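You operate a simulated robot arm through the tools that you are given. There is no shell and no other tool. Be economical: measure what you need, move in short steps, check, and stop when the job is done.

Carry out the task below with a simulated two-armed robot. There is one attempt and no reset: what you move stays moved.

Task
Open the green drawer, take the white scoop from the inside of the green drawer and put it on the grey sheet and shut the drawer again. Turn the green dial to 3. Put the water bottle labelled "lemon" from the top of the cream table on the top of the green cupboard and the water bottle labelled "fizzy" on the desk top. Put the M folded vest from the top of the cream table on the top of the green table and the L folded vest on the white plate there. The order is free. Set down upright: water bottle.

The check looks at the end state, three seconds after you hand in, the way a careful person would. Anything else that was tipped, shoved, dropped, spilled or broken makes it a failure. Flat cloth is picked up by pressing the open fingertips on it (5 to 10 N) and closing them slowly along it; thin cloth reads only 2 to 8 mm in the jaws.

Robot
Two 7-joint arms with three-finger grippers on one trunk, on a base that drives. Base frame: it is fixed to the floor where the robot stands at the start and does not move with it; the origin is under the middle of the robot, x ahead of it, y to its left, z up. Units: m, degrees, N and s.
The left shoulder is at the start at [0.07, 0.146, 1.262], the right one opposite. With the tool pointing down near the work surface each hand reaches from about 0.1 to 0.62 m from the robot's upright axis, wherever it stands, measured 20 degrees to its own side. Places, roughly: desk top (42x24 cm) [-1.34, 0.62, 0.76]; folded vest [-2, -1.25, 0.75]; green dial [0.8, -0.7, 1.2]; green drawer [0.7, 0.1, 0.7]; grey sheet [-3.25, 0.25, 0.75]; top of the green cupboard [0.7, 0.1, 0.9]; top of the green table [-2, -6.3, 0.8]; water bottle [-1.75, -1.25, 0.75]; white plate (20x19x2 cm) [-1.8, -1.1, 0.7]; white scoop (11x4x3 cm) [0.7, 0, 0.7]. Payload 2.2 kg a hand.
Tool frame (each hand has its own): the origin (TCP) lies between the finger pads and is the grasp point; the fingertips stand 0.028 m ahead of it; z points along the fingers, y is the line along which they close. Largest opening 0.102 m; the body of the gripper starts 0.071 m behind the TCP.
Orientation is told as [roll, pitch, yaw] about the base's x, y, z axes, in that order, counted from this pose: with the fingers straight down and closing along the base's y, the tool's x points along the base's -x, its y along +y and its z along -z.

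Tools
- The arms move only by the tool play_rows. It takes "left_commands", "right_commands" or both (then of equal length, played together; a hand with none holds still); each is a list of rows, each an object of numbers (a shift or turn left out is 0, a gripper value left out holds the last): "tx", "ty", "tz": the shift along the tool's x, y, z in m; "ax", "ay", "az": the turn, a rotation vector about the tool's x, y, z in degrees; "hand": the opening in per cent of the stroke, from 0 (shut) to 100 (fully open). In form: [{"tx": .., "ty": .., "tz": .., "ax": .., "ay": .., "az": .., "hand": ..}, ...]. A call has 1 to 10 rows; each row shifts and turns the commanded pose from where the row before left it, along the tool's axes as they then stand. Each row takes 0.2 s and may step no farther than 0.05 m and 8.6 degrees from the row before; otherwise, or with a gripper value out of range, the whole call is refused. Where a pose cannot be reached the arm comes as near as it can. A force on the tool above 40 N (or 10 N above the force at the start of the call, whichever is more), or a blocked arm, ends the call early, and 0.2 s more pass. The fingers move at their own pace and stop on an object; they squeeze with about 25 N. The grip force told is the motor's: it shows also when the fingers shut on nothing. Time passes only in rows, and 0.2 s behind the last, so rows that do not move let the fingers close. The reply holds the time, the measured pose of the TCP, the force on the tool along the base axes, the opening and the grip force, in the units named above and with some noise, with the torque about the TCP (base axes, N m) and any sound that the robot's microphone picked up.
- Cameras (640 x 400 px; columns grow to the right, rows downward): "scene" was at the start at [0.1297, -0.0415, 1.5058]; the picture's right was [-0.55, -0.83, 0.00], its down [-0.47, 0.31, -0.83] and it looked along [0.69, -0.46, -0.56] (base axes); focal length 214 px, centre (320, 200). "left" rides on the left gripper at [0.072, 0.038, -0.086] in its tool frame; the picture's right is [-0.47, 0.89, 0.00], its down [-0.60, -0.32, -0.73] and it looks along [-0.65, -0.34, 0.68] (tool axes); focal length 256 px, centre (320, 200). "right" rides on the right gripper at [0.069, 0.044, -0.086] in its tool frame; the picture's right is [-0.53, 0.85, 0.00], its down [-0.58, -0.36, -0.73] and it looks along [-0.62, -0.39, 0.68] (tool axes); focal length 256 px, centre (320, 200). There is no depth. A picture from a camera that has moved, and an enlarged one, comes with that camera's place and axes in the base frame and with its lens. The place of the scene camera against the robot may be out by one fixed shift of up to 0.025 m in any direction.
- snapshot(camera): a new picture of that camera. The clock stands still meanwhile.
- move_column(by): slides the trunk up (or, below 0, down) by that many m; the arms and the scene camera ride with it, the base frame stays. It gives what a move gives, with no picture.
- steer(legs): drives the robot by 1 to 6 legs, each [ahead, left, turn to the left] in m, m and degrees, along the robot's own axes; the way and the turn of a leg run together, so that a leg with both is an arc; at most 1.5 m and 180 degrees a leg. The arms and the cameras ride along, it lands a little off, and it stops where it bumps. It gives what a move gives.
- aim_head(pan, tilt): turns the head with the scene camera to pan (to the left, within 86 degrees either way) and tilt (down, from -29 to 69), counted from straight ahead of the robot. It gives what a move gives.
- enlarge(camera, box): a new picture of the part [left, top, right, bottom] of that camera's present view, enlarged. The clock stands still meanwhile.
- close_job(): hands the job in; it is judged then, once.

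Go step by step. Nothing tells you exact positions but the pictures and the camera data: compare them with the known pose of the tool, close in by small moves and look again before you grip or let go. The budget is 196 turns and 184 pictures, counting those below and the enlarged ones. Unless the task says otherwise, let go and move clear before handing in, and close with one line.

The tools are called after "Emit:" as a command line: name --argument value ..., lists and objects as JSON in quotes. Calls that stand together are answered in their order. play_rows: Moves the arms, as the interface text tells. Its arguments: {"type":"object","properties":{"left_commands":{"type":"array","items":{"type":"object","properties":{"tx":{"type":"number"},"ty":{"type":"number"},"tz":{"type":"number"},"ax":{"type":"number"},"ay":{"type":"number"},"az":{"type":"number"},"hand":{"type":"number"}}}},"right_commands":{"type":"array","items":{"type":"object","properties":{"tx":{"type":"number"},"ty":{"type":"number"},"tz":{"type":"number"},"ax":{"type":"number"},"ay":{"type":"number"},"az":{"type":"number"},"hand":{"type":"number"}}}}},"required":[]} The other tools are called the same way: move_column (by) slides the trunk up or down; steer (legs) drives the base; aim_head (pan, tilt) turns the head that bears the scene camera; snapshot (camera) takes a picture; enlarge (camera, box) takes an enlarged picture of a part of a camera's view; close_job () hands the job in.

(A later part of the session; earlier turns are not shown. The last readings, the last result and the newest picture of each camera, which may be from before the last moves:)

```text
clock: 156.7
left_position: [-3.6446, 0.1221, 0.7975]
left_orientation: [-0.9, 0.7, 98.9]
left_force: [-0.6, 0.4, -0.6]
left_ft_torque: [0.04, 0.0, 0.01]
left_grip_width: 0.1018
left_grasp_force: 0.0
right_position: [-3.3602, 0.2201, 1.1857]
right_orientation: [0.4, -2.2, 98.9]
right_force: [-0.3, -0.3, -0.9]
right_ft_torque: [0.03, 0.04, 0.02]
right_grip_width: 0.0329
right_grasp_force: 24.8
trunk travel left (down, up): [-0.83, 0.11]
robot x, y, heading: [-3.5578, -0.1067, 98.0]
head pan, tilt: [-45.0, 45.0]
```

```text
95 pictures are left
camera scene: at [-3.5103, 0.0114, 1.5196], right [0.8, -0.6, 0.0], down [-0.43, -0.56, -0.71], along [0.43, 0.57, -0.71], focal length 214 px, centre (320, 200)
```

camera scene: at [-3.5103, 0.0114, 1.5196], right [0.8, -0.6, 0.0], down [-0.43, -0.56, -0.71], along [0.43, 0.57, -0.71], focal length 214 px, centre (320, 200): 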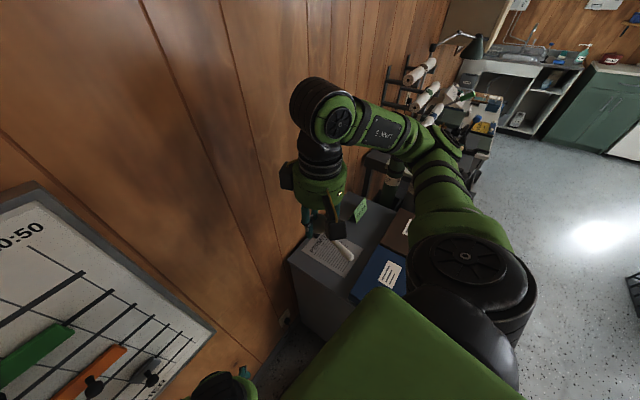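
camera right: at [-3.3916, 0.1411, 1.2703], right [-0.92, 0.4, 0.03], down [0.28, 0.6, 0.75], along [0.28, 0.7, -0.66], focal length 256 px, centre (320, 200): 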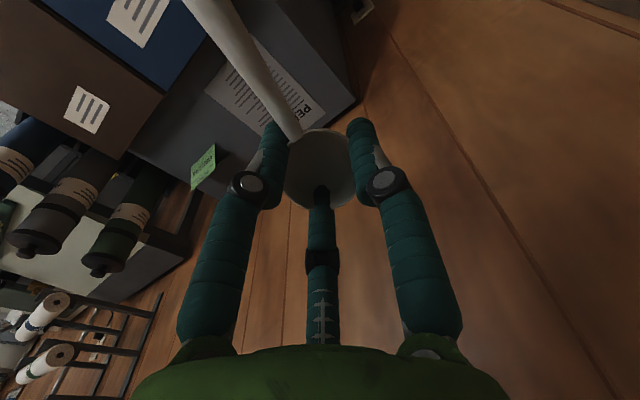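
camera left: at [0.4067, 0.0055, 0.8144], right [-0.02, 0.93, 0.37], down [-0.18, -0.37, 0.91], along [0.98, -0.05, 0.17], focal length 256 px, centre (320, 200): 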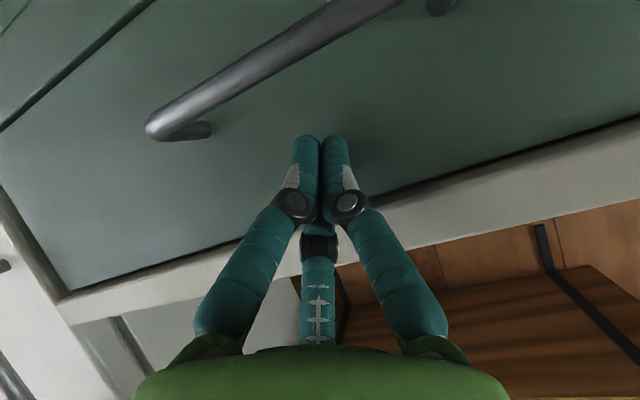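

Sheet centre ≈ (-3.195, 0.351). Aim for bowl at (-3.20, 0.378) so that the scoop lies fully on it. Moving over it, then down part-way.

Emit:
play_rows --right_commands '[{"ty": -0.04, "tx": -0.02}, {"ty": -0.04, "tx": -0.025}, {"ty": -0.035, "tx": -0.03}, {"ty": -0.035, "tx": -0.03}, {"ty": -0.033, "tx": -0.026}, {"tz": 0.045}, {"tz": 0.045}, {"tz": 0.045}, {"tz": 0.045}, {}]'

Emit:
snapshot --camera "right"

Emit:
snapshot --camera "scene"

```text
clock: 158.9
left_position: [-3.6433, 0.1242, 0.797]
left_orientation: [-0.9, 0.8, 99.0]
left_force: [-0.1, 0.7, -0.7]
left_ft_torque: [0.0, -0.01, -0.02]
left_grip_width: 0.1017
left_grasp_force: 0.1
right_position: [-3.1998, 0.3859, 1.0078]
right_orientation: [0.3, -2.2, 99.0]
right_force: [0.4, -0.9, -0.5]
right_ft_torque: [0.0, -0.02, 0.0]
right_grip_width: 0.0328
right_grasp_force: 25.3
trunk travel left (down, up): [-0.83, 0.11]
robot x, y, heading: [-3.5551, -0.1026, 98.0]
head pan, tilt: [-45.0, 45.0]
```

```text
94 pictures are left
camera right: at [-3.2325, 0.3089, 1.0932], right [-0.92, 0.39, 0.02], down [0.28, 0.6, 0.75], along [0.28, 0.7, -0.66], focal length 256 px, centre (320, 200)
```

right: 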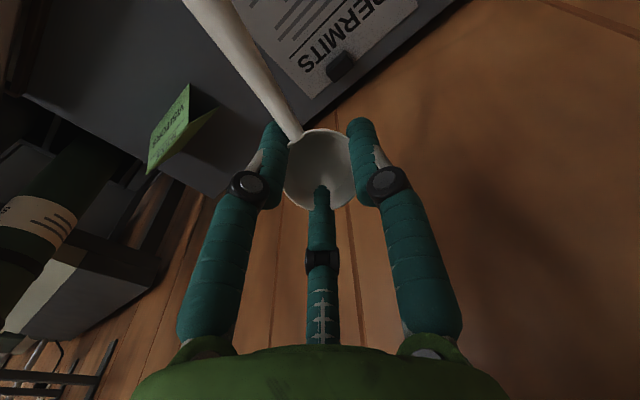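

```text
93 pictures are left
camera scene: at [-3.5103, 0.0144, 1.5193], right [0.8, -0.6, 0.0], down [-0.43, -0.56, -0.71], along [0.43, 0.57, -0.71], focal length 214 px, centre (320, 200)
```

scene: 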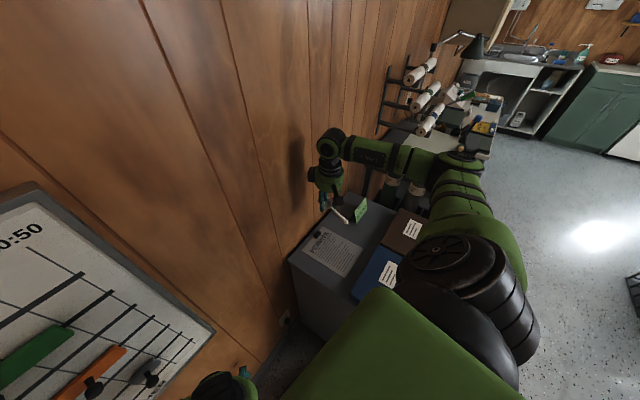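

Sheet corners confirm centre (-3.20, 0.35), z≈0.753. Shift back 6 mm and descend.

Emit:
play_rows --right_commands '[{"tx": 0.006, "tz": 0.04}, {"tz": 0.045}, {"tz": 0.045}, {"tz": 0.045}, {"tz": 0.02}, {}]'

Emit:
snapshot --camera "right"

Emit:
enlarge --camera "scene" --box '[260, 170, 420, 270]'

```text
clock: 160.3
left_position: [-3.6438, 0.1237, 0.7968]
left_orientation: [-0.9, 0.9, 98.9]
left_force: [-0.2, -0.3, 0.3]
left_ft_torque: [0.0, -0.04, 0.0]
left_grip_width: 0.1019
left_grasp_force: 0.0
right_position: [-3.2028, 0.3874, 0.8125]
right_orientation: [0.4, -2.1, 99.0]
right_force: [-0.2, 3.1, 5.9]
right_ft_torque: [-0.43, -0.09, -0.03]
right_grip_width: 0.0331
right_grasp_force: 24.7
trunk travel left (down, up): [-0.83, 0.11]
robot x, y, heading: [-3.5592, -0.1085, 98.1]
head pan, tilt: [-45.0, 45.0]
```

```text
92 pictures are left
camera right: at [-3.2355, 0.3101, 0.8978], right [-0.92, 0.4, 0.03], down [0.28, 0.6, 0.75], along [0.28, 0.7, -0.66], focal length 256 px, centre (320, 200)
```

right: 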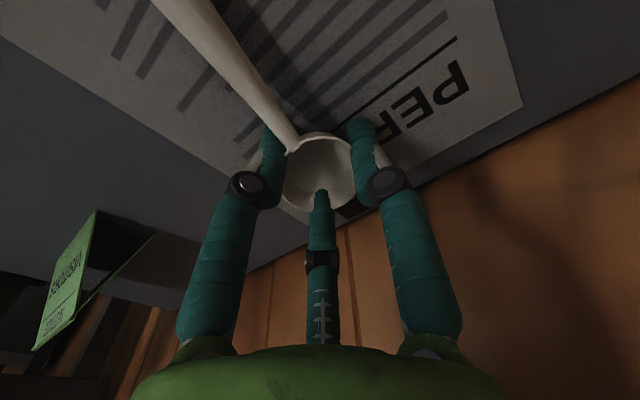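

```text
4.00 times, centred on (340, 220) of scene
camera zoom: at [-3.5108, 0.0146, 1.5193], right [0.8, -0.6, 0.0], down [-0.42, -0.56, -0.71], along [0.43, 0.56, -0.71], focal length 858 px, centre (240, 120)
```

zoom: 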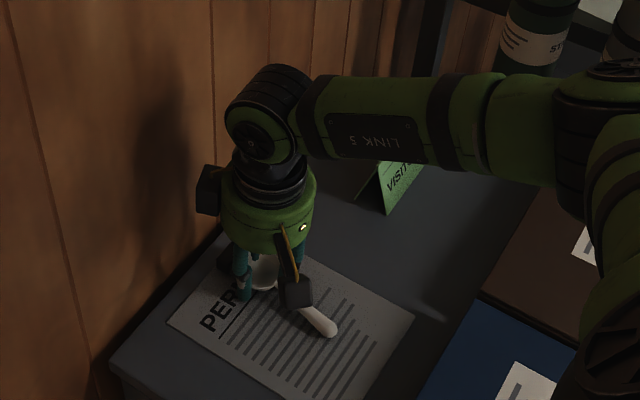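

The bowl touches the black clip at the sheet's top edge. I'll lift 1.5 cm, move 3 cm toward the sheet's lower end, and lower again.

Emit:
play_rows --right_commands '[{"tz": -0.015}, {"tx": 0.03, "ty": 0.005}, {"tz": 0.02}, {"tz": 0.008}, {}]'

Emit:
snapshot --camera "right"

Emit:
enlarge --camera "scene" --box '[260, 170, 420, 270]'

```text
clock: 161.3
left_position: [-3.6451, 0.1208, 0.7992]
left_orientation: [-0.9, 0.7, 99.0]
left_force: [-0.3, 0.7, 0.7]
left_ft_torque: [-0.03, 0.01, 0.01]
left_grip_width: 0.102
left_grasp_force: 0.0
right_position: [-3.2014, 0.3575, 0.8099]
right_orientation: [0.0, -2.6, 98.7]
right_force: [-4.3, -12.7, 35.3]
right_ft_torque: [-1.32, -0.42, -0.15]
right_grip_width: 0.0333
right_grasp_force: 25.2
trunk travel left (down, up): [-0.83, 0.11]
robot x, y, heading: [-3.5577, -0.1105, 98.2]
head pan, tilt: [-45.0, 45.0]
stopped in row 4 (right hand): the force on the tool passed its limit at 44 N (the readings are from after the stop); the commanded pose is now the measured one
```

```text
90 pictures are left
camera right: at [-3.2351, 0.2799, 0.8945], right [-0.92, 0.4, 0.02], down [0.28, 0.59, 0.76], along [0.29, 0.7, -0.65], focal length 256 px, centre (320, 200)
```

right: 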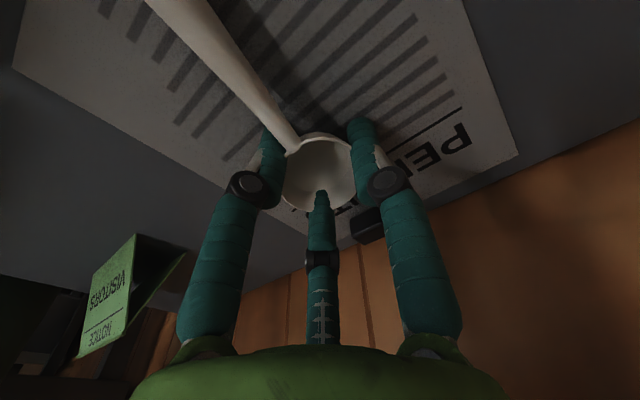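

```text
4.00 times, centred on (340, 220) of scene
camera zoom: at [-3.5137, 0.009, 1.5202], right [0.8, -0.6, 0.0], down [-0.42, -0.56, -0.71], along [0.43, 0.57, -0.7], focal length 858 px, centre (240, 120)
```

zoom: 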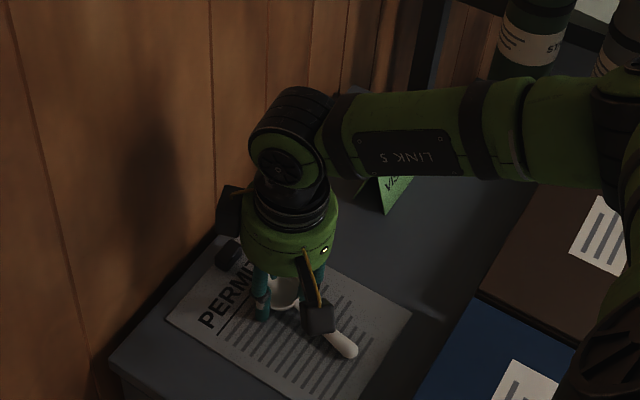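

The scoop is pressed onto the sheet (surface z≈0.78), entirely within it. Relieve a bit, open, and lift.

Emit:
play_rows --right_commands '[{"tz": -0.004}, {}, {"hand": 45}, {"hand": 60}, {}]'

Emit:
play_rows --right_commands '[{"tz": -0.01}, {"tz": -0.03}, {"tz": -0.05}, {"tz": -0.05}, {"tz": -0.05}, {"tz": -0.05}, {"tz": -0.05}, {}]'

Emit:
snapshot --camera "right"

Emit:
enlarge --camera "scene" --box '[260, 170, 420, 270]'

```text
clock: 162.5
left_position: [-3.6436, 0.1236, 0.7967]
left_orientation: [-0.9, 0.8, 99.0]
left_force: [0.5, 0.6, 0.1]
left_ft_torque: [0.0, 0.01, 0.02]
left_grip_width: 0.102
left_grasp_force: 0.0
right_position: [-3.2, 0.3597, 0.8079]
right_orientation: [-0.1, -2.3, 98.8]
right_force: [1.0, 1.4, 5.9]
right_ft_torque: [-0.12, 0.1, 0.09]
right_grip_width: 0.0627
right_grasp_force: 0.1
trunk travel left (down, up): [-0.83, 0.11]
robot x, y, heading: [-3.5552, -0.1042, 97.8]
head pan, tilt: [-45.0, 45.0]
```

```text
clock: 164.3
left_position: [-3.6436, 0.1246, 0.7983]
left_orientation: [-0.8, 0.7, 99.0]
left_force: [0.6, 0.1, -0.6]
left_ft_torque: [0.02, 0.0, -0.03]
left_grip_width: 0.102
left_grasp_force: 0.1
right_position: [-3.1968, 0.3494, 1.0999]
right_orientation: [0.0, -2.4, 98.9]
right_force: [0.0, -0.3, 1.4]
right_ft_torque: [0.02, 0.01, -0.01]
right_grip_width: 0.0611
right_grasp_force: 0.0
trunk travel left (down, up): [-0.83, 0.11]
robot x, y, heading: [-3.5601, -0.1105, 98.0]
head pan, tilt: [-45.0, 45.0]
```

```text
88 pictures are left
camera right: at [-3.2292, 0.2718, 1.1846], right [-0.92, 0.4, 0.02], down [0.28, 0.59, 0.75], along [0.29, 0.7, -0.66], focal length 256 px, centre (320, 200)
```

right: 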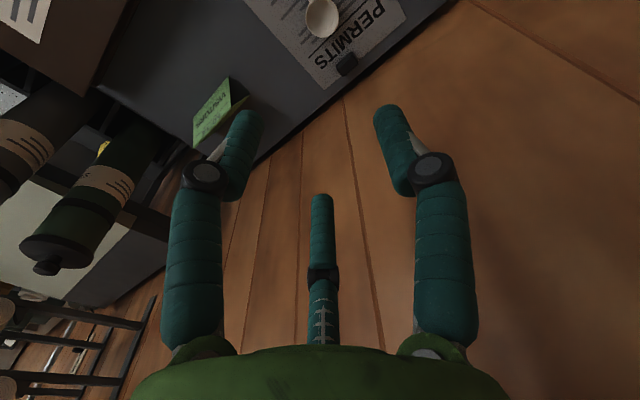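

```text
4.00 times, centred on (340, 220) of scene
camera zoom: at [-3.5098, 0.0151, 1.5192], right [0.8, -0.6, 0.0], down [-0.43, -0.56, -0.71], along [0.43, 0.56, -0.71], focal length 858 px, centre (240, 120)
```

zoom: 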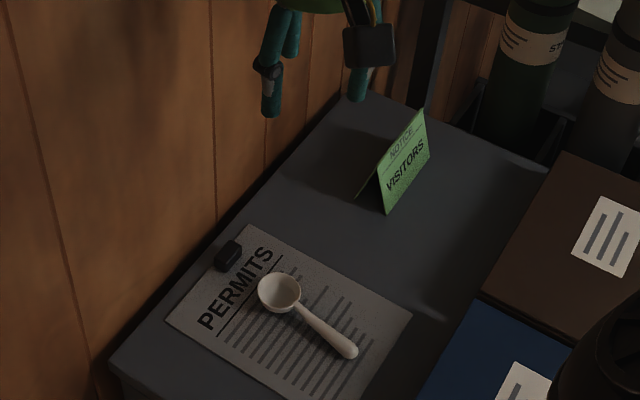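

The scoop lies neatly on the sheet. Now retreat, and go look at the cream table.

Emit:
play_rows --right_commands '[{"ty": 0.04, "tx": 0.02, "hand": 100}, {"ty": 0.04, "tx": 0.02}, {"ty": 0.04, "tx": 0.02}, {"ty": 0.04, "tx": 0.02}, {"tz": -0.05}, {"tz": -0.04}]' --left_commands '[{}, {}, {}, {}, {}, {}]'

Emit:
steer --legs '[[-0.45, 0, 0], [0, 0, -125]]'

Emit:
play_rows --left_commands '[{"tz": -0.05}, {"tz": -0.05}, {"tz": -0.05}, {"tz": -0.05}, {"tz": -0.05}, {"tz": -0.05}, {"tz": -0.05, "tx": 0}, {"tx": -0.05}, {"tx": -0.05}]'

Emit:
aim_head --pan 0 --tilt 25

Emit:
snapshot --camera "scene"

```text
clock: 165.7
left_position: [-3.6438, 0.1235, 0.7968]
left_orientation: [-0.9, 0.9, 99.0]
left_force: [-0.1, 0.3, -0.5]
left_ft_torque: [0.0, -0.03, -0.02]
left_grip_width: 0.1019
left_grasp_force: 0.1
right_position: [-3.3466, 0.2402, 1.1843]
right_orientation: [-0.1, -2.4, 98.8]
right_force: [-0.8, 0.0, 0.0]
right_ft_torque: [0.01, -0.01, 0.0]
right_grip_width: 0.1019
right_grasp_force: 0.0
trunk travel left (down, up): [-0.83, 0.11]
robot x, y, heading: [-3.5573, -0.1045, 98.1]
head pan, tilt: [-45.0, 45.0]
```

```text
clock: 173.7
left_position: [-3.2569, -0.6206, 0.7976]
left_orientation: [-0.9, 0.8, -26.5]
left_force: [-0.8, -0.1, -0.2]
left_ft_torque: [-0.02, 0.0, 0.02]
left_grip_width: 0.102
left_grasp_force: 0.0
right_position: [-3.3338, -0.93, 1.185]
right_orientation: [0.0, -2.4, -26.7]
right_force: [-0.4, -0.2, -0.4]
right_ft_torque: [-0.03, 0.0, -0.01]
right_grip_width: 0.1019
right_grasp_force: 0.0
trunk travel left (down, up): [-0.83, 0.11]
robot x, y, heading: [-3.4983, -0.5587, -27.5]
head pan, tilt: [-45.0, 45.0]
```

```text
clock: 175.7
left_position: [-3.1578, -0.6626, 1.1464]
left_orientation: [-0.9, 0.9, -26.6]
left_force: [0.0, 1.0, 0.5]
left_ft_torque: [0.03, 0.02, 0.02]
left_grip_width: 0.102
left_grasp_force: 0.1
right_position: [-3.3328, -0.9305, 1.1833]
right_orientation: [-0.1, -2.4, -26.7]
right_force: [0.2, -0.1, -0.4]
right_ft_torque: [0.0, 0.01, 0.0]
right_grip_width: 0.1019
right_grasp_force: 0.1
trunk travel left (down, up): [-0.83, 0.11]
robot x, y, heading: [-3.4965, -0.5567, -27.5]
head pan, tilt: [-45.0, 45.0]
```

```text
clock: 176.8
left_position: [-3.1597, -0.6631, 1.1472]
left_orientation: [-0.9, 0.8, -26.6]
left_force: [0.4, -0.2, 0.3]
left_ft_torque: [0.01, 0.0, 0.03]
left_grip_width: 0.1019
left_grasp_force: 0.0
right_position: [-3.3351, -0.9303, 1.1844]
right_orientation: [-0.1, -2.5, -26.7]
right_force: [-0.2, 0.9, 0.8]
right_ft_torque: [-0.02, -0.04, 0.06]
right_grip_width: 0.1021
right_grasp_force: 0.1
trunk travel left (down, up): [-0.83, 0.11]
robot x, y, heading: [-3.4955, -0.5575, -27.5]
head pan, tilt: [0.0, 25.0]
```

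```text
86 pictures are left
camera scene: at [-3.3628, -0.6145, 1.5498], right [-0.46, -0.89, 0.0], down [-0.38, 0.2, -0.91], along [0.8, -0.42, -0.42], focal length 214 px, centre (320, 200)
```

scene: 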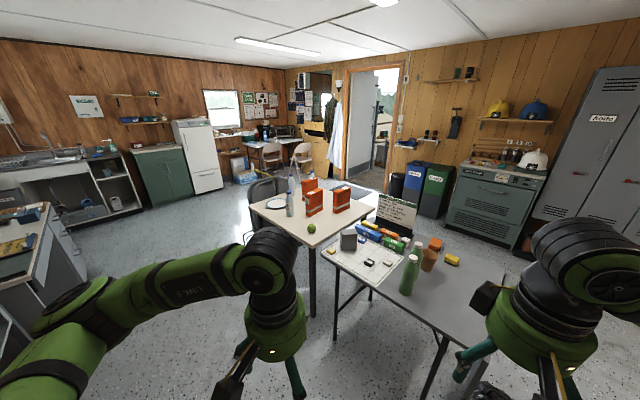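

Emit:
enlarge --camera "scene" --box '[230, 160, 390, 260]'

Emit:
enlarge --camera "scene" --box '[310, 190, 510, 315]'

```text
4.00 times, centred on (310, 210) of scene
camera zoom: at [-3.3628, -0.6145, 1.5498], right [-0.46, -0.89, 0.0], down [-0.38, 0.2, -0.91], along [0.8, -0.42, -0.42], focal length 858 px, centre (360, 160)
```

zoom: 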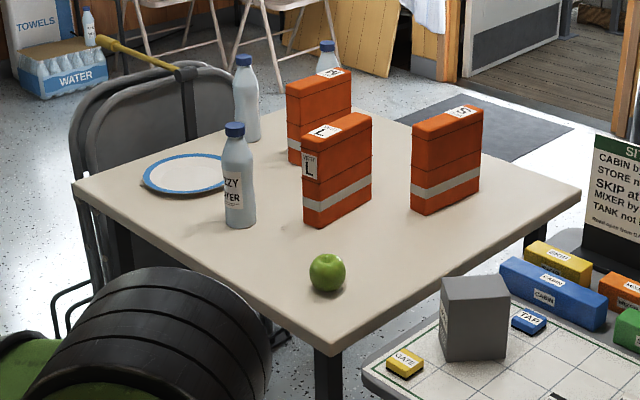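

```text
3.20 times, centred on (410, 252) of scene
camera zoom: at [-3.3628, -0.6145, 1.5498], right [-0.46, -0.89, 0.0], down [-0.38, 0.2, -0.91], along [0.8, -0.42, -0.42], focal length 686 px, centre (32, 32)
```

zoom: 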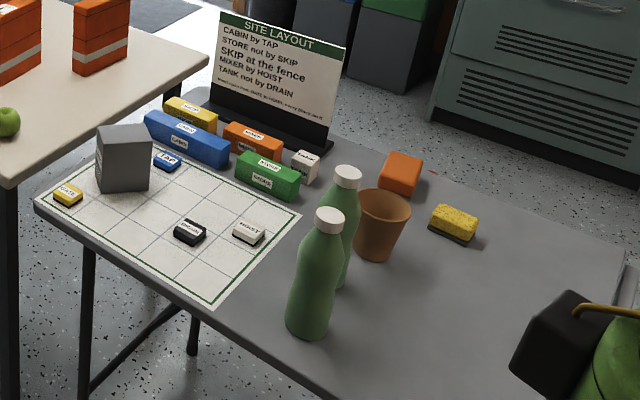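

The cream table carries a plate, three bottles (one FIZZY) and three standing folded vests (L, S, one more). I'll drive to its long near side, facing it.

Emit:
steer --legs '[[0, 0, -46.5], [0.1, 0, 0], [0, 1.4, 0]]'

Emit:
aim_head --pan 0 --tilt 35

Emit:
snapshot --camera "scene"

```text
clock: 186.8
left_position: [-1.9467, -0.6074, 1.1454]
left_orientation: [-0.8, 0.9, -73.9]
left_force: [-0.7, -0.1, 0.2]
left_ft_torque: [0.01, -0.01, -0.01]
left_grip_width: 0.1018
left_grasp_force: 0.1
right_position: [-2.2609, -0.6586, 1.1836]
right_orientation: [0.1, -2.2, -74.0]
right_force: [-0.5, 0.2, 1.4]
right_ft_torque: [0.01, 0.0, 0.03]
right_grip_width: 0.102
right_grasp_force: 0.1
trunk travel left (down, up): [-0.83, 0.11]
robot x, y, heading: [-2.0909, -0.2901, -75.0]
head pan, tilt: [0.0, 25.0]
```

```text
clock: 187.5
left_position: [-1.9454, -0.6062, 1.1456]
left_orientation: [-0.9, 0.8, -73.9]
left_force: [-0.5, -0.3, 0.2]
left_ft_torque: [0.01, 0.02, -0.01]
left_grip_width: 0.1023
left_grasp_force: 0.1
right_position: [-2.2606, -0.6592, 1.1837]
right_orientation: [0.0, -2.4, -74.1]
right_force: [-0.3, 0.0, -0.4]
right_ft_torque: [0.0, 0.03, 0.03]
right_grip_width: 0.1021
right_grasp_force: 0.1
trunk travel left (down, up): [-0.83, 0.11]
robot x, y, heading: [-2.0924, -0.2881, -74.9]
head pan, tilt: [0.0, 35.0]
```

```text
83 pictures are left
camera scene: at [-2.0521, -0.414, 1.5341], right [-0.97, -0.26, 0.0], down [-0.15, 0.55, -0.82], along [0.21, -0.79, -0.57], focal length 214 px, centre (320, 200)
```

scene: 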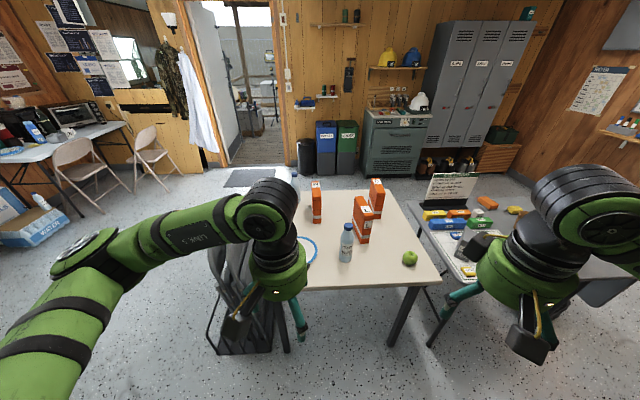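

Emit:
enlarge --camera "scene" --box '[260, 160, 440, 272]'

```text
3.56 times, centred on (350, 216) of scene
camera zoom: at [-2.0521, -0.414, 1.5341], right [-0.97, -0.26, 0.0], down [-0.15, 0.55, -0.82], along [0.21, -0.79, -0.57], focal length 763 px, centre (213, 143)
```

zoom: 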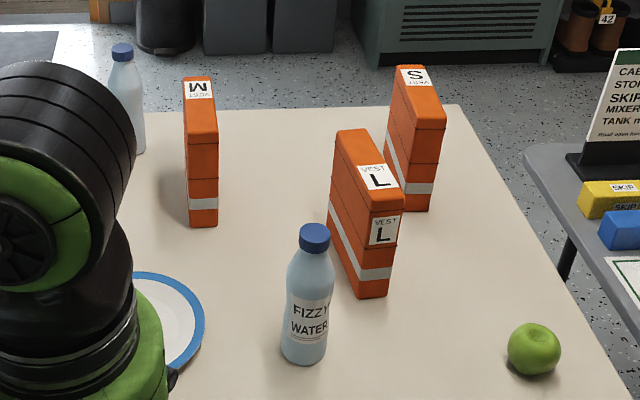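

M, L, S and FIZZY are identified. I'll move in closer, with fizzy for the left hand and L for the right.

Emit:
steer --legs '[[0.3, -0.06, 1]]'

Emit:
aim_head --pan 0 --tilt 50

Emit:
snapshot --camera "scene"

Emit:
snapshot --camera "left"

```text
clock: 189.6
left_position: [-1.9141, -0.905, 1.1462]
left_orientation: [-0.8, 0.8, -72.5]
left_force: [-0.7, 0.6, 0.2]
left_ft_torque: [-0.02, 0.0, 0.02]
left_grip_width: 0.102
left_grasp_force: 0.0
right_position: [-2.228, -0.9637, 1.185]
right_orientation: [0.1, -2.5, -72.8]
right_force: [-0.4, 0.2, 0.8]
right_ft_torque: [-0.02, -0.04, -0.03]
right_grip_width: 0.102
right_grasp_force: 0.0
trunk travel left (down, up): [-0.83, 0.11]
robot x, y, heading: [-2.0702, -0.5885, -73.7]
head pan, tilt: [0.0, 35.0]
```

```text
clock: 190.3
left_position: [-1.9141, -0.906, 1.1466]
left_orientation: [-0.9, 0.9, -72.6]
left_force: [0.3, -0.2, -0.2]
left_ft_torque: [0.0, -0.01, -0.04]
left_grip_width: 0.1021
left_grasp_force: 0.0
right_position: [-2.2287, -0.9658, 1.1839]
right_orientation: [0.0, -2.4, -72.8]
right_force: [-0.2, 0.0, 0.3]
right_ft_torque: [0.0, 0.0, -0.01]
right_grip_width: 0.1021
right_grasp_force: 0.0
trunk travel left (down, up): [-0.83, 0.11]
robot x, y, heading: [-2.0694, -0.5902, -73.6]
head pan, tilt: [0.0, 50.0]
```

```text
81 pictures are left
camera scene: at [-2.0283, -0.7058, 1.5123], right [-0.96, -0.28, 0.0], down [-0.22, 0.73, -0.64], along [0.18, -0.62, -0.77], focal length 214 px, centre (320, 200)
```

scene: 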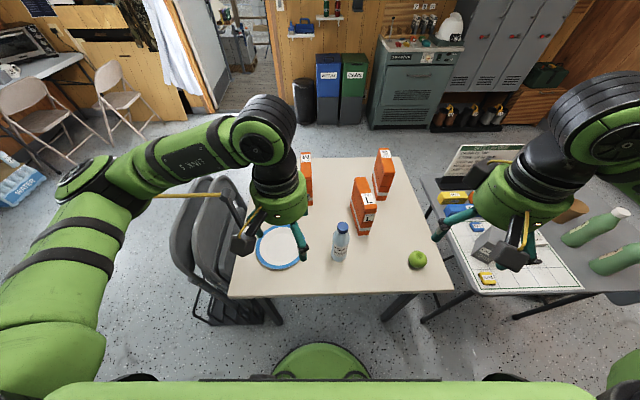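

```text
80 pictures are left
camera left: at [-1.8986, -0.8266, 1.2327], right [0.98, -0.18, -0.02], down [-0.11, -0.68, 0.73], along [-0.14, -0.71, -0.69], focal length 256 px, centre (320, 200)
```

left: 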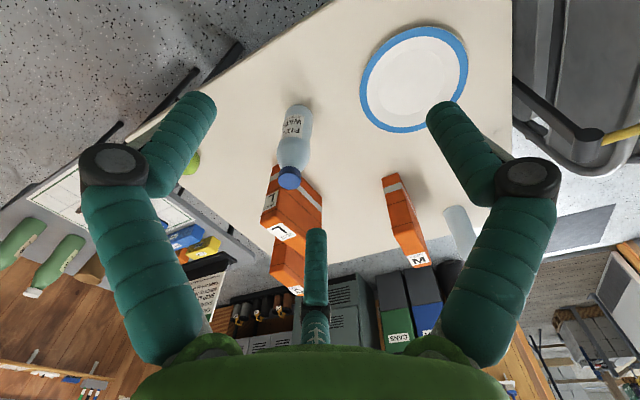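

Fizzy triangulates to (-1.994, -1.071), cap top z≈0.943. Bring the left hand above it.

Emit:
play_rows --left_commands '[{"tx": -0.033, "ty": -0.031}, {"tx": -0.033, "ty": -0.031}, {"tx": -0.033, "ty": -0.031}, {"tx": -0.034, "ty": -0.032}, {"tz": 0.05}, {"tz": 0.05}, {"tz": 0.04, "hand": 75}, {}]'

Emit:
snapshot --camera "left"

```text
clock: 192.1
left_position: [-1.9973, -1.0685, 1.0063]
left_orientation: [-0.9, 0.8, -72.6]
left_force: [0.2, 1.0, 0.4]
left_ft_torque: [-0.02, 0.04, 0.01]
left_grip_width: 0.0766
left_grasp_force: 0.0
right_position: [-2.2285, -0.9643, 1.1847]
right_orientation: [0.0, -2.3, -72.8]
right_force: [-0.7, 0.3, 0.3]
right_ft_torque: [0.02, -0.02, 0.01]
right_grip_width: 0.1019
right_grasp_force: 0.0
trunk travel left (down, up): [-0.83, 0.11]
robot x, y, heading: [-2.0702, -0.5893, -73.6]
head pan, tilt: [0.0, 50.0]
```

```text
79 pictures are left
camera left: at [-1.9811, -0.9886, 1.0926], right [0.98, -0.18, -0.02], down [-0.11, -0.68, 0.73], along [-0.14, -0.71, -0.69], focal length 256 px, centre (320, 200)
```

left: 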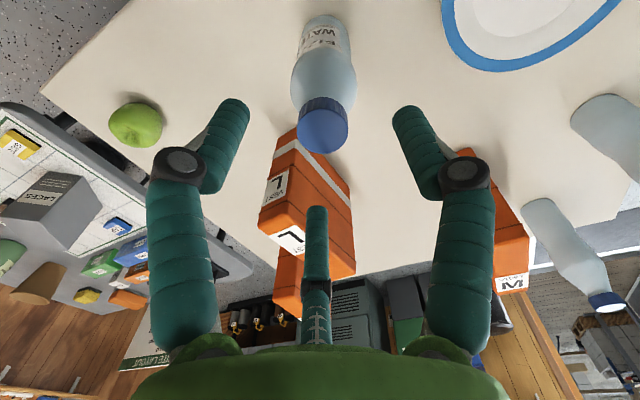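

Emit:
play_rows --left_commands '[{"tx": -0.009, "ty": -0.003}, {"tz": 0.04}, {"tz": 0.03}, {}]'

Emit:
snapshot --camera "left"

```text
clock: 193.1
left_position: [-1.9976, -1.0811, 0.9349]
left_orientation: [-0.9, 0.8, -72.6]
left_force: [-0.3, 0.3, -0.2]
left_ft_torque: [0.04, 0.0, 0.01]
left_grip_width: 0.0765
left_grasp_force: 0.1
right_position: [-2.2291, -0.9658, 1.1852]
right_orientation: [-0.1, -2.5, -72.8]
right_force: [0.2, -0.2, -0.2]
right_ft_torque: [-0.03, 0.0, -0.01]
right_grip_width: 0.102
right_grasp_force: 0.0
trunk travel left (down, up): [-0.83, 0.11]
robot x, y, heading: [-2.0696, -0.5912, -73.5]
head pan, tilt: [0.0, 50.0]
```

```text
78 pictures are left
camera left: at [-1.9811, -0.9997, 1.0222], right [0.98, -0.18, -0.02], down [-0.11, -0.68, 0.73], along [-0.14, -0.71, -0.69], focal length 256 px, centre (320, 200)
```

left: 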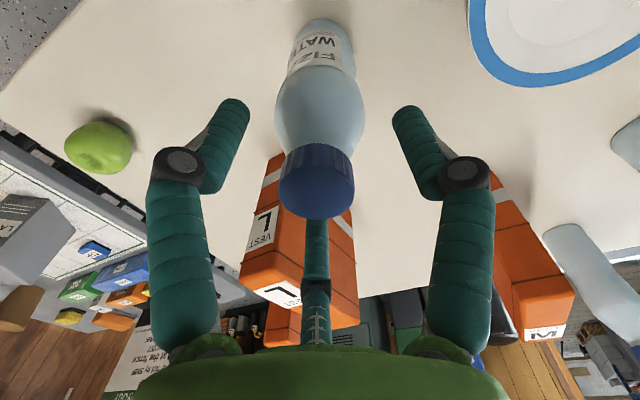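

Centered on the cap. Lower 1 cm more and grip.

Emit:
play_rows --left_commands '[{"tz": 0.012}, {"hand": 35}, {"hand": 0}, {}, {}]'

Emit:
play_rows --left_commands '[{"tz": -0.02}, {"tz": -0.03}, {"tz": -0.04}, {"tz": -0.04}, {"tz": -0.04}, {}]'

Emit:
snapshot --camera "left"

Emit:
snapshot --camera "right"

```text
clock: 194.3
left_position: [-1.9981, -1.0804, 0.9252]
left_orientation: [-1.0, 0.6, -72.6]
left_force: [0.0, -6.6, 16.0]
left_ft_torque: [-0.78, 0.0, -0.03]
left_grip_width: 0.0448
left_grasp_force: 24.3
right_position: [-2.2274, -0.9637, 1.1839]
right_orientation: [-0.1, -2.4, -72.8]
right_force: [0.6, 0.3, 0.6]
right_ft_torque: [0.0, -0.02, -0.02]
right_grip_width: 0.1019
right_grasp_force: 0.0
trunk travel left (down, up): [-0.83, 0.11]
robot x, y, heading: [-2.0706, -0.5895, -73.7]
head pan, tilt: [0.0, 50.0]
```

```text
clock: 195.7
left_position: [-1.9946, -1.08, 1.0942]
left_orientation: [-0.9, 0.9, -72.5]
left_force: [0.4, -0.8, -4.9]
left_ft_torque: [0.02, -0.02, 0.02]
left_grip_width: 0.0443
left_grasp_force: 24.6
right_position: [-2.2283, -0.9656, 1.1841]
right_orientation: [0.0, -2.5, -72.8]
right_force: [0.9, 0.1, -0.1]
right_ft_torque: [0.01, -0.01, 0.03]
right_grip_width: 0.1022
right_grasp_force: 0.2
trunk travel left (down, up): [-0.83, 0.11]
robot x, y, heading: [-2.0701, -0.5918, -73.5]
head pan, tilt: [0.0, 50.0]
```

```text
77 pictures are left
camera left: at [-1.9787, -1.0005, 1.1806], right [0.98, -0.18, -0.02], down [-0.11, -0.68, 0.73], along [-0.14, -0.71, -0.69], focal length 256 px, centre (320, 200)
```

left: 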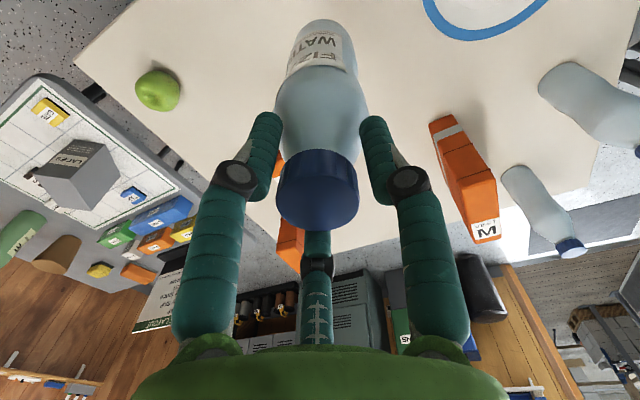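

```text
76 pictures are left
camera right: at [-2.2085, -0.8836, 1.2689], right [0.97, -0.26, 0.02], down [-0.19, -0.63, 0.75], along [-0.18, -0.73, -0.66], focal length 256 px, centre (320, 200)
```

right: 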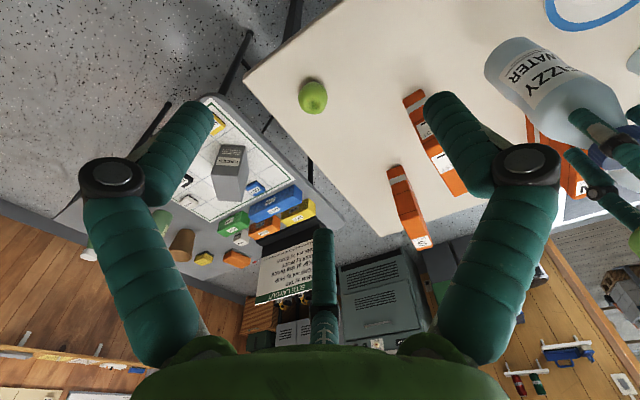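

Fizzy is held by the cap. Move it up and left, then ease the base 0.12 forward for L.

Emit:
play_rows --left_commands '[{"tz": -0.045}, {"tz": -0.045}, {"ty": 0.03, "tx": 0.02}, {"ty": 0.03, "tx": 0.02}, {"ty": 0.03, "tx": 0.02}, {"ty": 0.03, "tx": 0.02}, {"ty": 0.03, "tx": 0.02}, {}]'

Emit:
steer --legs '[[0.12, 0, 0]]'

Emit:
snapshot --camera "scene"

Emit:
snapshot --camera "right"

```text
clock: 197.5
left_position: [-1.8801, -0.9403, 1.1838]
left_orientation: [-0.8, 0.8, -72.6]
left_force: [0.4, -0.1, -4.2]
left_ft_torque: [0.01, -0.01, 0.02]
left_grip_width: 0.0443
left_grasp_force: 24.8
right_position: [-2.2286, -0.9664, 1.1834]
right_orientation: [0.1, -2.5, -72.8]
right_force: [0.1, -0.3, 0.6]
right_ft_torque: [0.02, -0.05, -0.01]
right_grip_width: 0.1019
right_grasp_force: 0.1
trunk travel left (down, up): [-0.83, 0.11]
robot x, y, heading: [-2.0731, -0.5893, -73.7]
head pan, tilt: [0.0, 50.0]
```

```text
clock: 198.8
left_position: [-1.8457, -1.0497, 1.1833]
left_orientation: [-0.9, 0.6, -72.4]
left_force: [0.3, 0.5, -3.9]
left_ft_torque: [-0.01, 0.01, -0.03]
left_grip_width: 0.0442
left_grasp_force: 25.7
right_position: [-2.1952, -1.0779, 1.1863]
right_orientation: [0.0, -2.5, -72.7]
right_force: [0.8, -0.5, 0.3]
right_ft_torque: [-0.02, -0.02, 0.01]
right_grip_width: 0.1021
right_grasp_force: 0.1
trunk travel left (down, up): [-0.83, 0.11]
robot x, y, heading: [-2.0386, -0.7031, -73.4]
head pan, tilt: [0.0, 50.0]
```

```text
75 pictures are left
camera scene: at [-1.9954, -0.8163, 1.5126], right [-0.96, -0.28, 0.0], down [-0.22, 0.73, -0.64], along [0.18, -0.62, -0.76], focal length 214 px, centre (320, 200)
```

scene: 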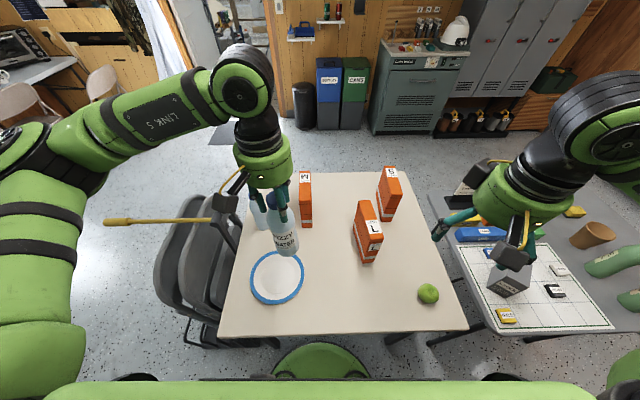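

```text
74 pictures are left
camera right: at [-2.1754, -0.9946, 1.2696], right [0.97, -0.26, 0.02], down [-0.19, -0.63, 0.76], along [-0.18, -0.73, -0.65], focal length 256 px, centre (320, 200)
```

right: 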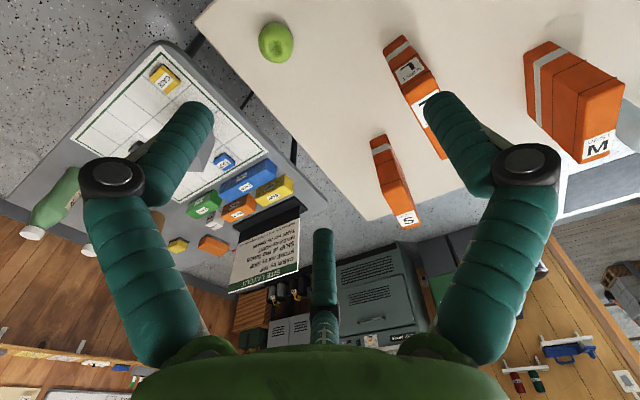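

L's centre ≈ (-2.047, -1.285), top z≈0.89, ~4–5 cm thick. Moving the right hand above it.

Emit:
play_rows --right_commands '[{"tx": -0.04, "ty": 0.013}, {"tx": -0.04, "ty": 0.013}, {"tx": -0.04, "ty": 0.013}, {"tx": -0.04, "ty": 0.013}, {"tx": -0.04, "ty": 0.014}, {"tx": -0.042, "ty": 0.014, "hand": 85}, {"tz": 0.05}, {"tz": 0.05}, {"tz": 0.04}, {}]'

Emit:
snapshot --camera "right"

Emit:
enlarge --camera "scene" --box '[260, 120, 460, 245]'

```text
clock: 201.0
left_position: [-1.8456, -1.053, 1.1825]
left_orientation: [-0.9, 0.9, -72.4]
left_force: [-0.3, 0.1, -4.7]
left_ft_torque: [-0.01, -0.02, 0.02]
left_grip_width: 0.0443
left_grasp_force: 25.2
right_position: [-2.0447, -1.2937, 1.054]
right_orientation: [0.0, -2.3, -72.7]
right_force: [-0.2, 0.0, -0.6]
right_ft_torque: [-0.02, 0.01, 0.01]
right_grip_width: 0.0869
right_grasp_force: 0.2
trunk travel left (down, up): [-0.83, 0.11]
robot x, y, heading: [-2.035, -0.7055, -73.4]
head pan, tilt: [0.0, 50.0]
```

```text
73 pictures are left
camera right: at [-2.0248, -1.2101, 1.1382], right [0.97, -0.26, 0.02], down [-0.19, -0.63, 0.76], along [-0.18, -0.73, -0.66], focal length 256 px, centre (320, 200)
```

right: 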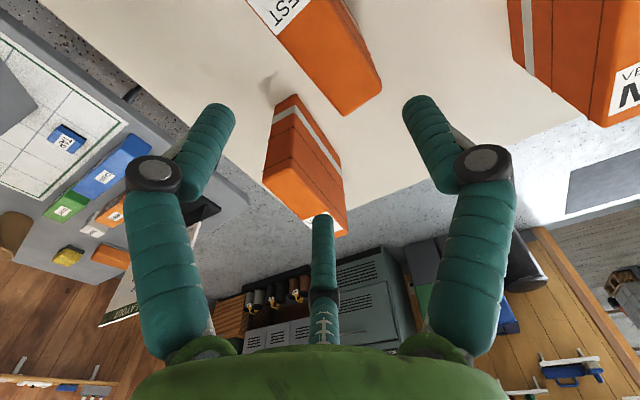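

```text
3.20 times, centred on (360, 182) of scene
camera zoom: at [-1.9944, -0.8189, 1.5123], right [-0.96, -0.28, 0.0], down [-0.22, 0.73, -0.64], along [0.18, -0.62, -0.77], focal length 686 px, centre (192, 256)
```

zoom: 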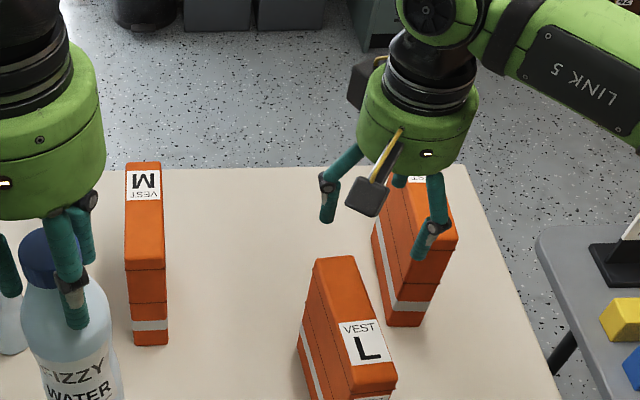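

L is turned to about −65° with centre ≈ (-2.05, -1.267). Adjust and descend halfway for a check.

Emit:
play_rows --right_commands '[{"tx": 0.027, "ty": 0.003}, {"az": -7.5}, {"tz": 0.05}, {"tz": 0.04}, {}]'

Emit:
snapshot --camera "right"

Emit:
enlarge --camera "scene" --box '[290, 150, 450, 250]'

```text
clock: 202.2
left_position: [-1.8443, -1.0526, 1.1824]
left_orientation: [-0.9, 0.8, -72.5]
left_force: [0.2, -0.1, -3.5]
left_ft_torque: [0.01, -0.02, 0.02]
left_grip_width: 0.0438
left_grasp_force: 24.9
right_position: [-2.0485, -1.2688, 0.9648]
right_orientation: [-0.3, -2.5, -65.2]
right_force: [0.2, 0.9, 0.1]
right_ft_torque: [-0.03, 0.0, -0.01]
right_grip_width: 0.0868
right_grasp_force: 0.0
trunk travel left (down, up): [-0.83, 0.11]
robot x, y, heading: [-2.0336, -0.7027, -73.5]
head pan, tilt: [0.0, 50.0]
```

```text
71 pictures are left
camera right: at [-2.0401, -1.184, 1.0482], right [0.99, -0.13, 0.02], down [-0.1, -0.65, 0.76], along [-0.09, -0.75, -0.65], focal length 256 px, centre (320, 200)
```

right: 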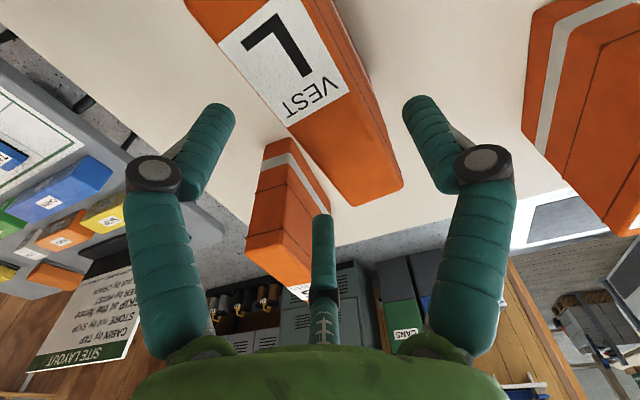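

```text
4.00 times, centred on (370, 200) of scene
camera zoom: at [-1.9942, -0.8185, 1.5123], right [-0.96, -0.28, 0.0], down [-0.22, 0.73, -0.64], along [0.18, -0.62, -0.77], focal length 858 px, centre (120, 200)
```

zoom: 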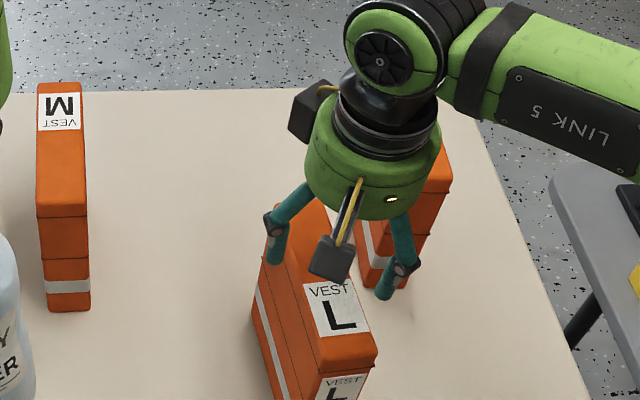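

Aligned with the block. Descend and grip.

Emit:
play_rows --right_commands '[{"tz": 0.04, "ty": -0.003}, {"tz": 0.04}, {"tz": 0.03}, {}]'

Emit:
play_rows --right_commands '[{"hand": 45}, {"hand": 20}, {"hand": 0}, {}, {}]'

Emit:
snapshot --camera "right"

```text
clock: 203.2
left_position: [-1.8465, -1.0511, 1.183]
left_orientation: [-0.9, 0.8, -72.6]
left_force: [-0.3, -0.6, -4.7]
left_ft_torque: [0.02, -0.01, -0.02]
left_grip_width: 0.0439
left_grasp_force: 24.7
right_position: [-2.0486, -1.2752, 0.857]
right_orientation: [-0.2, -2.8, -65.2]
right_force: [0.4, -4.2, 17.2]
right_ft_torque: [0.56, -0.19, 0.16]
right_grip_width: 0.088
right_grasp_force: 0.6
trunk travel left (down, up): [-0.83, 0.11]
robot x, y, heading: [-2.0367, -0.704, -73.6]
head pan, tilt: [0.0, 50.0]
```

```text
clock: 204.4
left_position: [-1.8453, -1.0516, 1.1831]
left_orientation: [-0.9, 0.8, -72.4]
left_force: [-0.3, -0.5, -4.2]
left_ft_torque: [-0.01, 0.01, -0.01]
left_grip_width: 0.044
left_grasp_force: 24.8
right_position: [-2.049, -1.2743, 0.8578]
right_orientation: [-0.3, -2.8, -65.2]
right_force: [-1.1, -7.3, 21.7]
right_ft_torque: [-0.3, -0.36, -0.43]
right_grip_width: 0.0838
right_grasp_force: 25.1
trunk travel left (down, up): [-0.83, 0.11]
robot x, y, heading: [-2.0333, -0.7073, -73.7]
head pan, tilt: [0.0, 50.0]
```

```text
69 pictures are left
camera right: at [-2.0402, -1.1898, 0.9415], right [0.99, -0.13, 0.02], down [-0.1, -0.64, 0.76], along [-0.09, -0.76, -0.65], focal length 256 px, centre (320, 200)
```

right: 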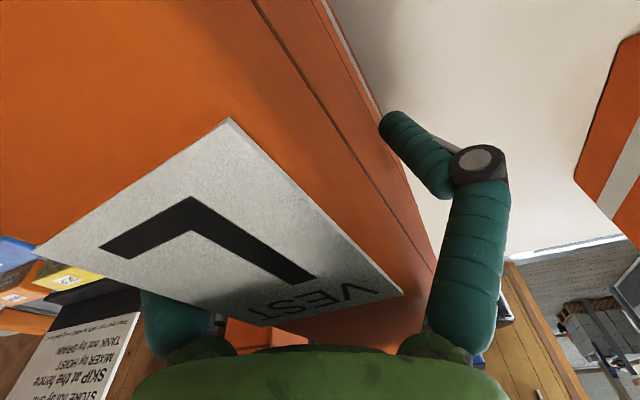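

The grip reads 84 mm with three fingers around the ~6 cm block, 25 N grip force. Try lifting gently.

Emit:
play_rows --right_commands '[{"tz": -0.01}, {"tz": -0.02}, {"tz": -0.03}, {}]'

Emit:
enlarge --camera "scene" --box '[250, 130, 450, 255]'

```text
clock: 205.4
left_position: [-1.846, -1.054, 1.1824]
left_orientation: [-0.8, 0.9, -72.4]
left_force: [-0.1, -0.8, -5.2]
left_ft_torque: [0.05, -0.01, 0.0]
left_grip_width: 0.0439
left_grasp_force: 25.1
right_position: [-2.0498, -1.2728, 0.9124]
right_orientation: [-0.2, -2.2, -65.3]
right_force: [0.4, 0.9, -1.9]
right_ft_torque: [-0.02, 0.0, 0.02]
right_grip_width: 0.0832
right_grasp_force: 25.0
trunk travel left (down, up): [-0.83, 0.11]
robot x, y, heading: [-2.0374, -0.7052, -73.9]
head pan, tilt: [0.0, 50.0]
```

```text
3.20 times, centred on (350, 192) of scene
camera zoom: at [-1.9942, -0.8203, 1.5121], right [-0.96, -0.28, 0.0], down [-0.22, 0.74, -0.64], along [0.18, -0.62, -0.77], focal length 686 px, centre (224, 224)
```

zoom: 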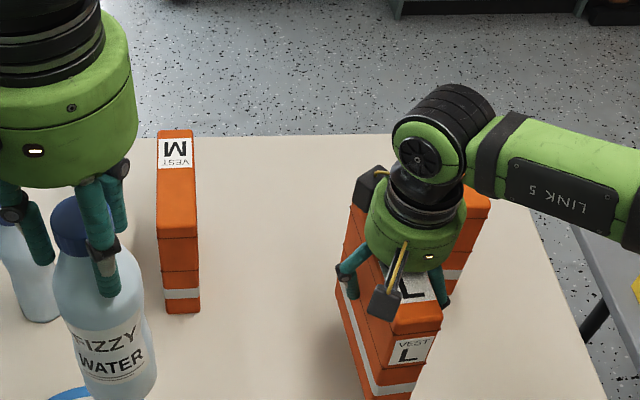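

L is lifted. Raise it and move the base toward the plate, keeping clear of the rack.

Emit:
play_rows --right_commands '[{"tz": -0.05}, {"tz": -0.05}, {"tz": -0.04}, {}]' --left_commands '[{"ty": 0.03}, {"ty": 0.03}, {}, {}]'

Emit:
steer --legs '[[-0.12, 0, 0], [0, 0.26, 0]]'

Emit:
snapshot --camera "scene"

Emit:
snapshot --camera "left"

```text
clock: 206.4
left_position: [-1.7871, -1.0358, 1.1808]
left_orientation: [-0.8, 0.8, -72.5]
left_force: [0.1, 0.7, -3.9]
left_ft_torque: [0.01, 0.01, 0.0]
left_grip_width: 0.0439
left_grasp_force: 25.0
right_position: [-2.0504, -1.2678, 1.0552]
right_orientation: [-0.2, -2.3, -65.2]
right_force: [0.1, 0.4, -2.0]
right_ft_torque: [0.0, 0.02, 0.01]
right_grip_width: 0.0825
right_grasp_force: 24.9
trunk travel left (down, up): [-0.83, 0.11]
robot x, y, heading: [-2.0359, -0.7035, -73.5]
head pan, tilt: [0.0, 50.0]
```

```text
clock: 209.1
left_position: [-1.5769, -0.8506, 1.1805]
left_orientation: [-0.8, 0.9, -72.8]
left_force: [-0.7, 0.2, -4.2]
left_ft_torque: [0.0, -0.02, 0.01]
left_grip_width: 0.0436
left_grasp_force: 24.2
right_position: [-1.8417, -1.0821, 1.0543]
right_orientation: [-0.2, -2.4, -65.3]
right_force: [-0.5, 0.5, -1.5]
right_ft_torque: [-0.03, -0.02, -0.01]
right_grip_width: 0.0807
right_grasp_force: 24.5
trunk travel left (down, up): [-0.83, 0.11]
robot x, y, heading: [-1.8232, -0.5211, -73.9]
head pan, tilt: [0.0, 50.0]
```

```text
67 pictures are left
camera scene: at [-1.7853, -0.6345, 1.5123], right [-0.96, -0.28, 0.0], down [-0.21, 0.74, -0.64], along [0.18, -0.62, -0.77], focal length 214 px, centre (320, 200)
```

scene: 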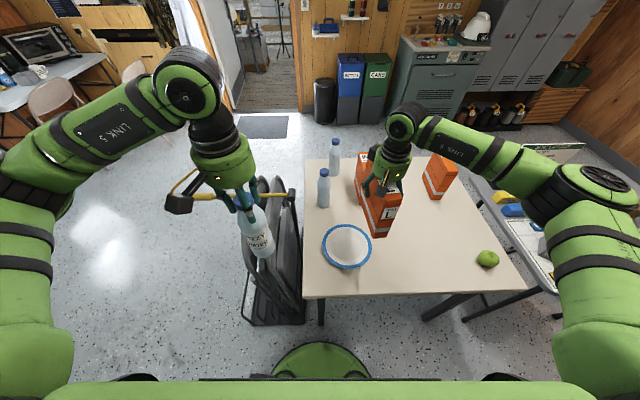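

```text
66 pictures are left
camera left: at [-1.5622, -0.7713, 1.2684], right [0.98, -0.18, -0.02], down [-0.11, -0.68, 0.73], along [-0.14, -0.71, -0.69], focal length 256 px, centre (320, 200)
```

left: 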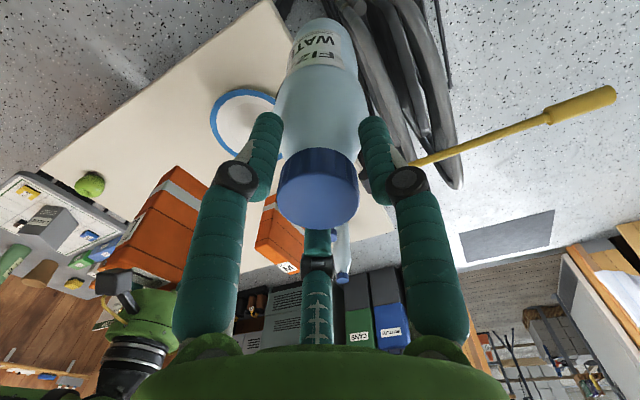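

Plate centre ≈ (-1.776, -1.040). Shift the vest over it and lower.

Emit:
play_rows --right_commands '[{"ty": 0.026, "tx": 0.002}, {"ty": 0.026}, {"ty": 0.025}, {"tz": 0.04}, {"tz": 0.04}, {"tz": 0.04}, {"tz": 0.03}, {}]'

Emit:
enlarge --camera "scene" --box '[260, 130, 460, 290]'

```text
clock: 210.8
left_position: [-1.576, -0.85, 1.1816]
left_orientation: [-0.9, 0.9, -72.7]
left_force: [-0.3, 0.4, -4.7]
left_ft_torque: [-0.04, -0.04, 0.0]
left_grip_width: 0.0435
left_grasp_force: 24.9
right_position: [-1.7698, -1.0529, 0.9024]
right_orientation: [-0.3, -2.4, -65.4]
right_force: [-0.5, -0.8, -2.1]
right_ft_torque: [-0.01, -0.02, 0.01]
right_grip_width: 0.0797
right_grasp_force: 25.1
trunk travel left (down, up): [-0.83, 0.11]
robot x, y, heading: [-1.8227, -0.5205, -73.8]
head pan, tilt: [0.0, 50.0]
```

```text
2.50 times, centred on (360, 210) of scene
camera zoom: at [-1.783, -0.634, 1.5123], right [-0.96, -0.28, 0.0], down [-0.21, 0.74, -0.64], along [0.18, -0.62, -0.77], focal length 536 px, centre (220, 175)
```

zoom: 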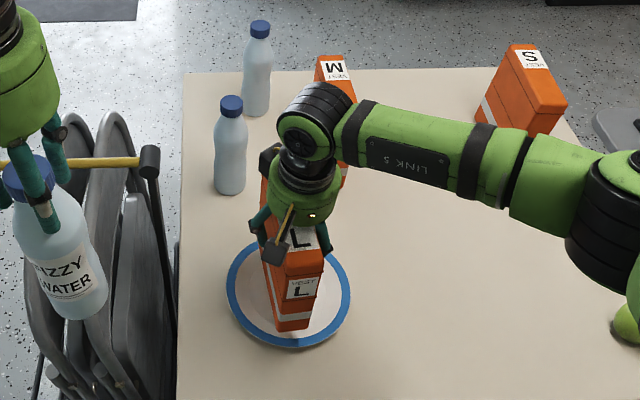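

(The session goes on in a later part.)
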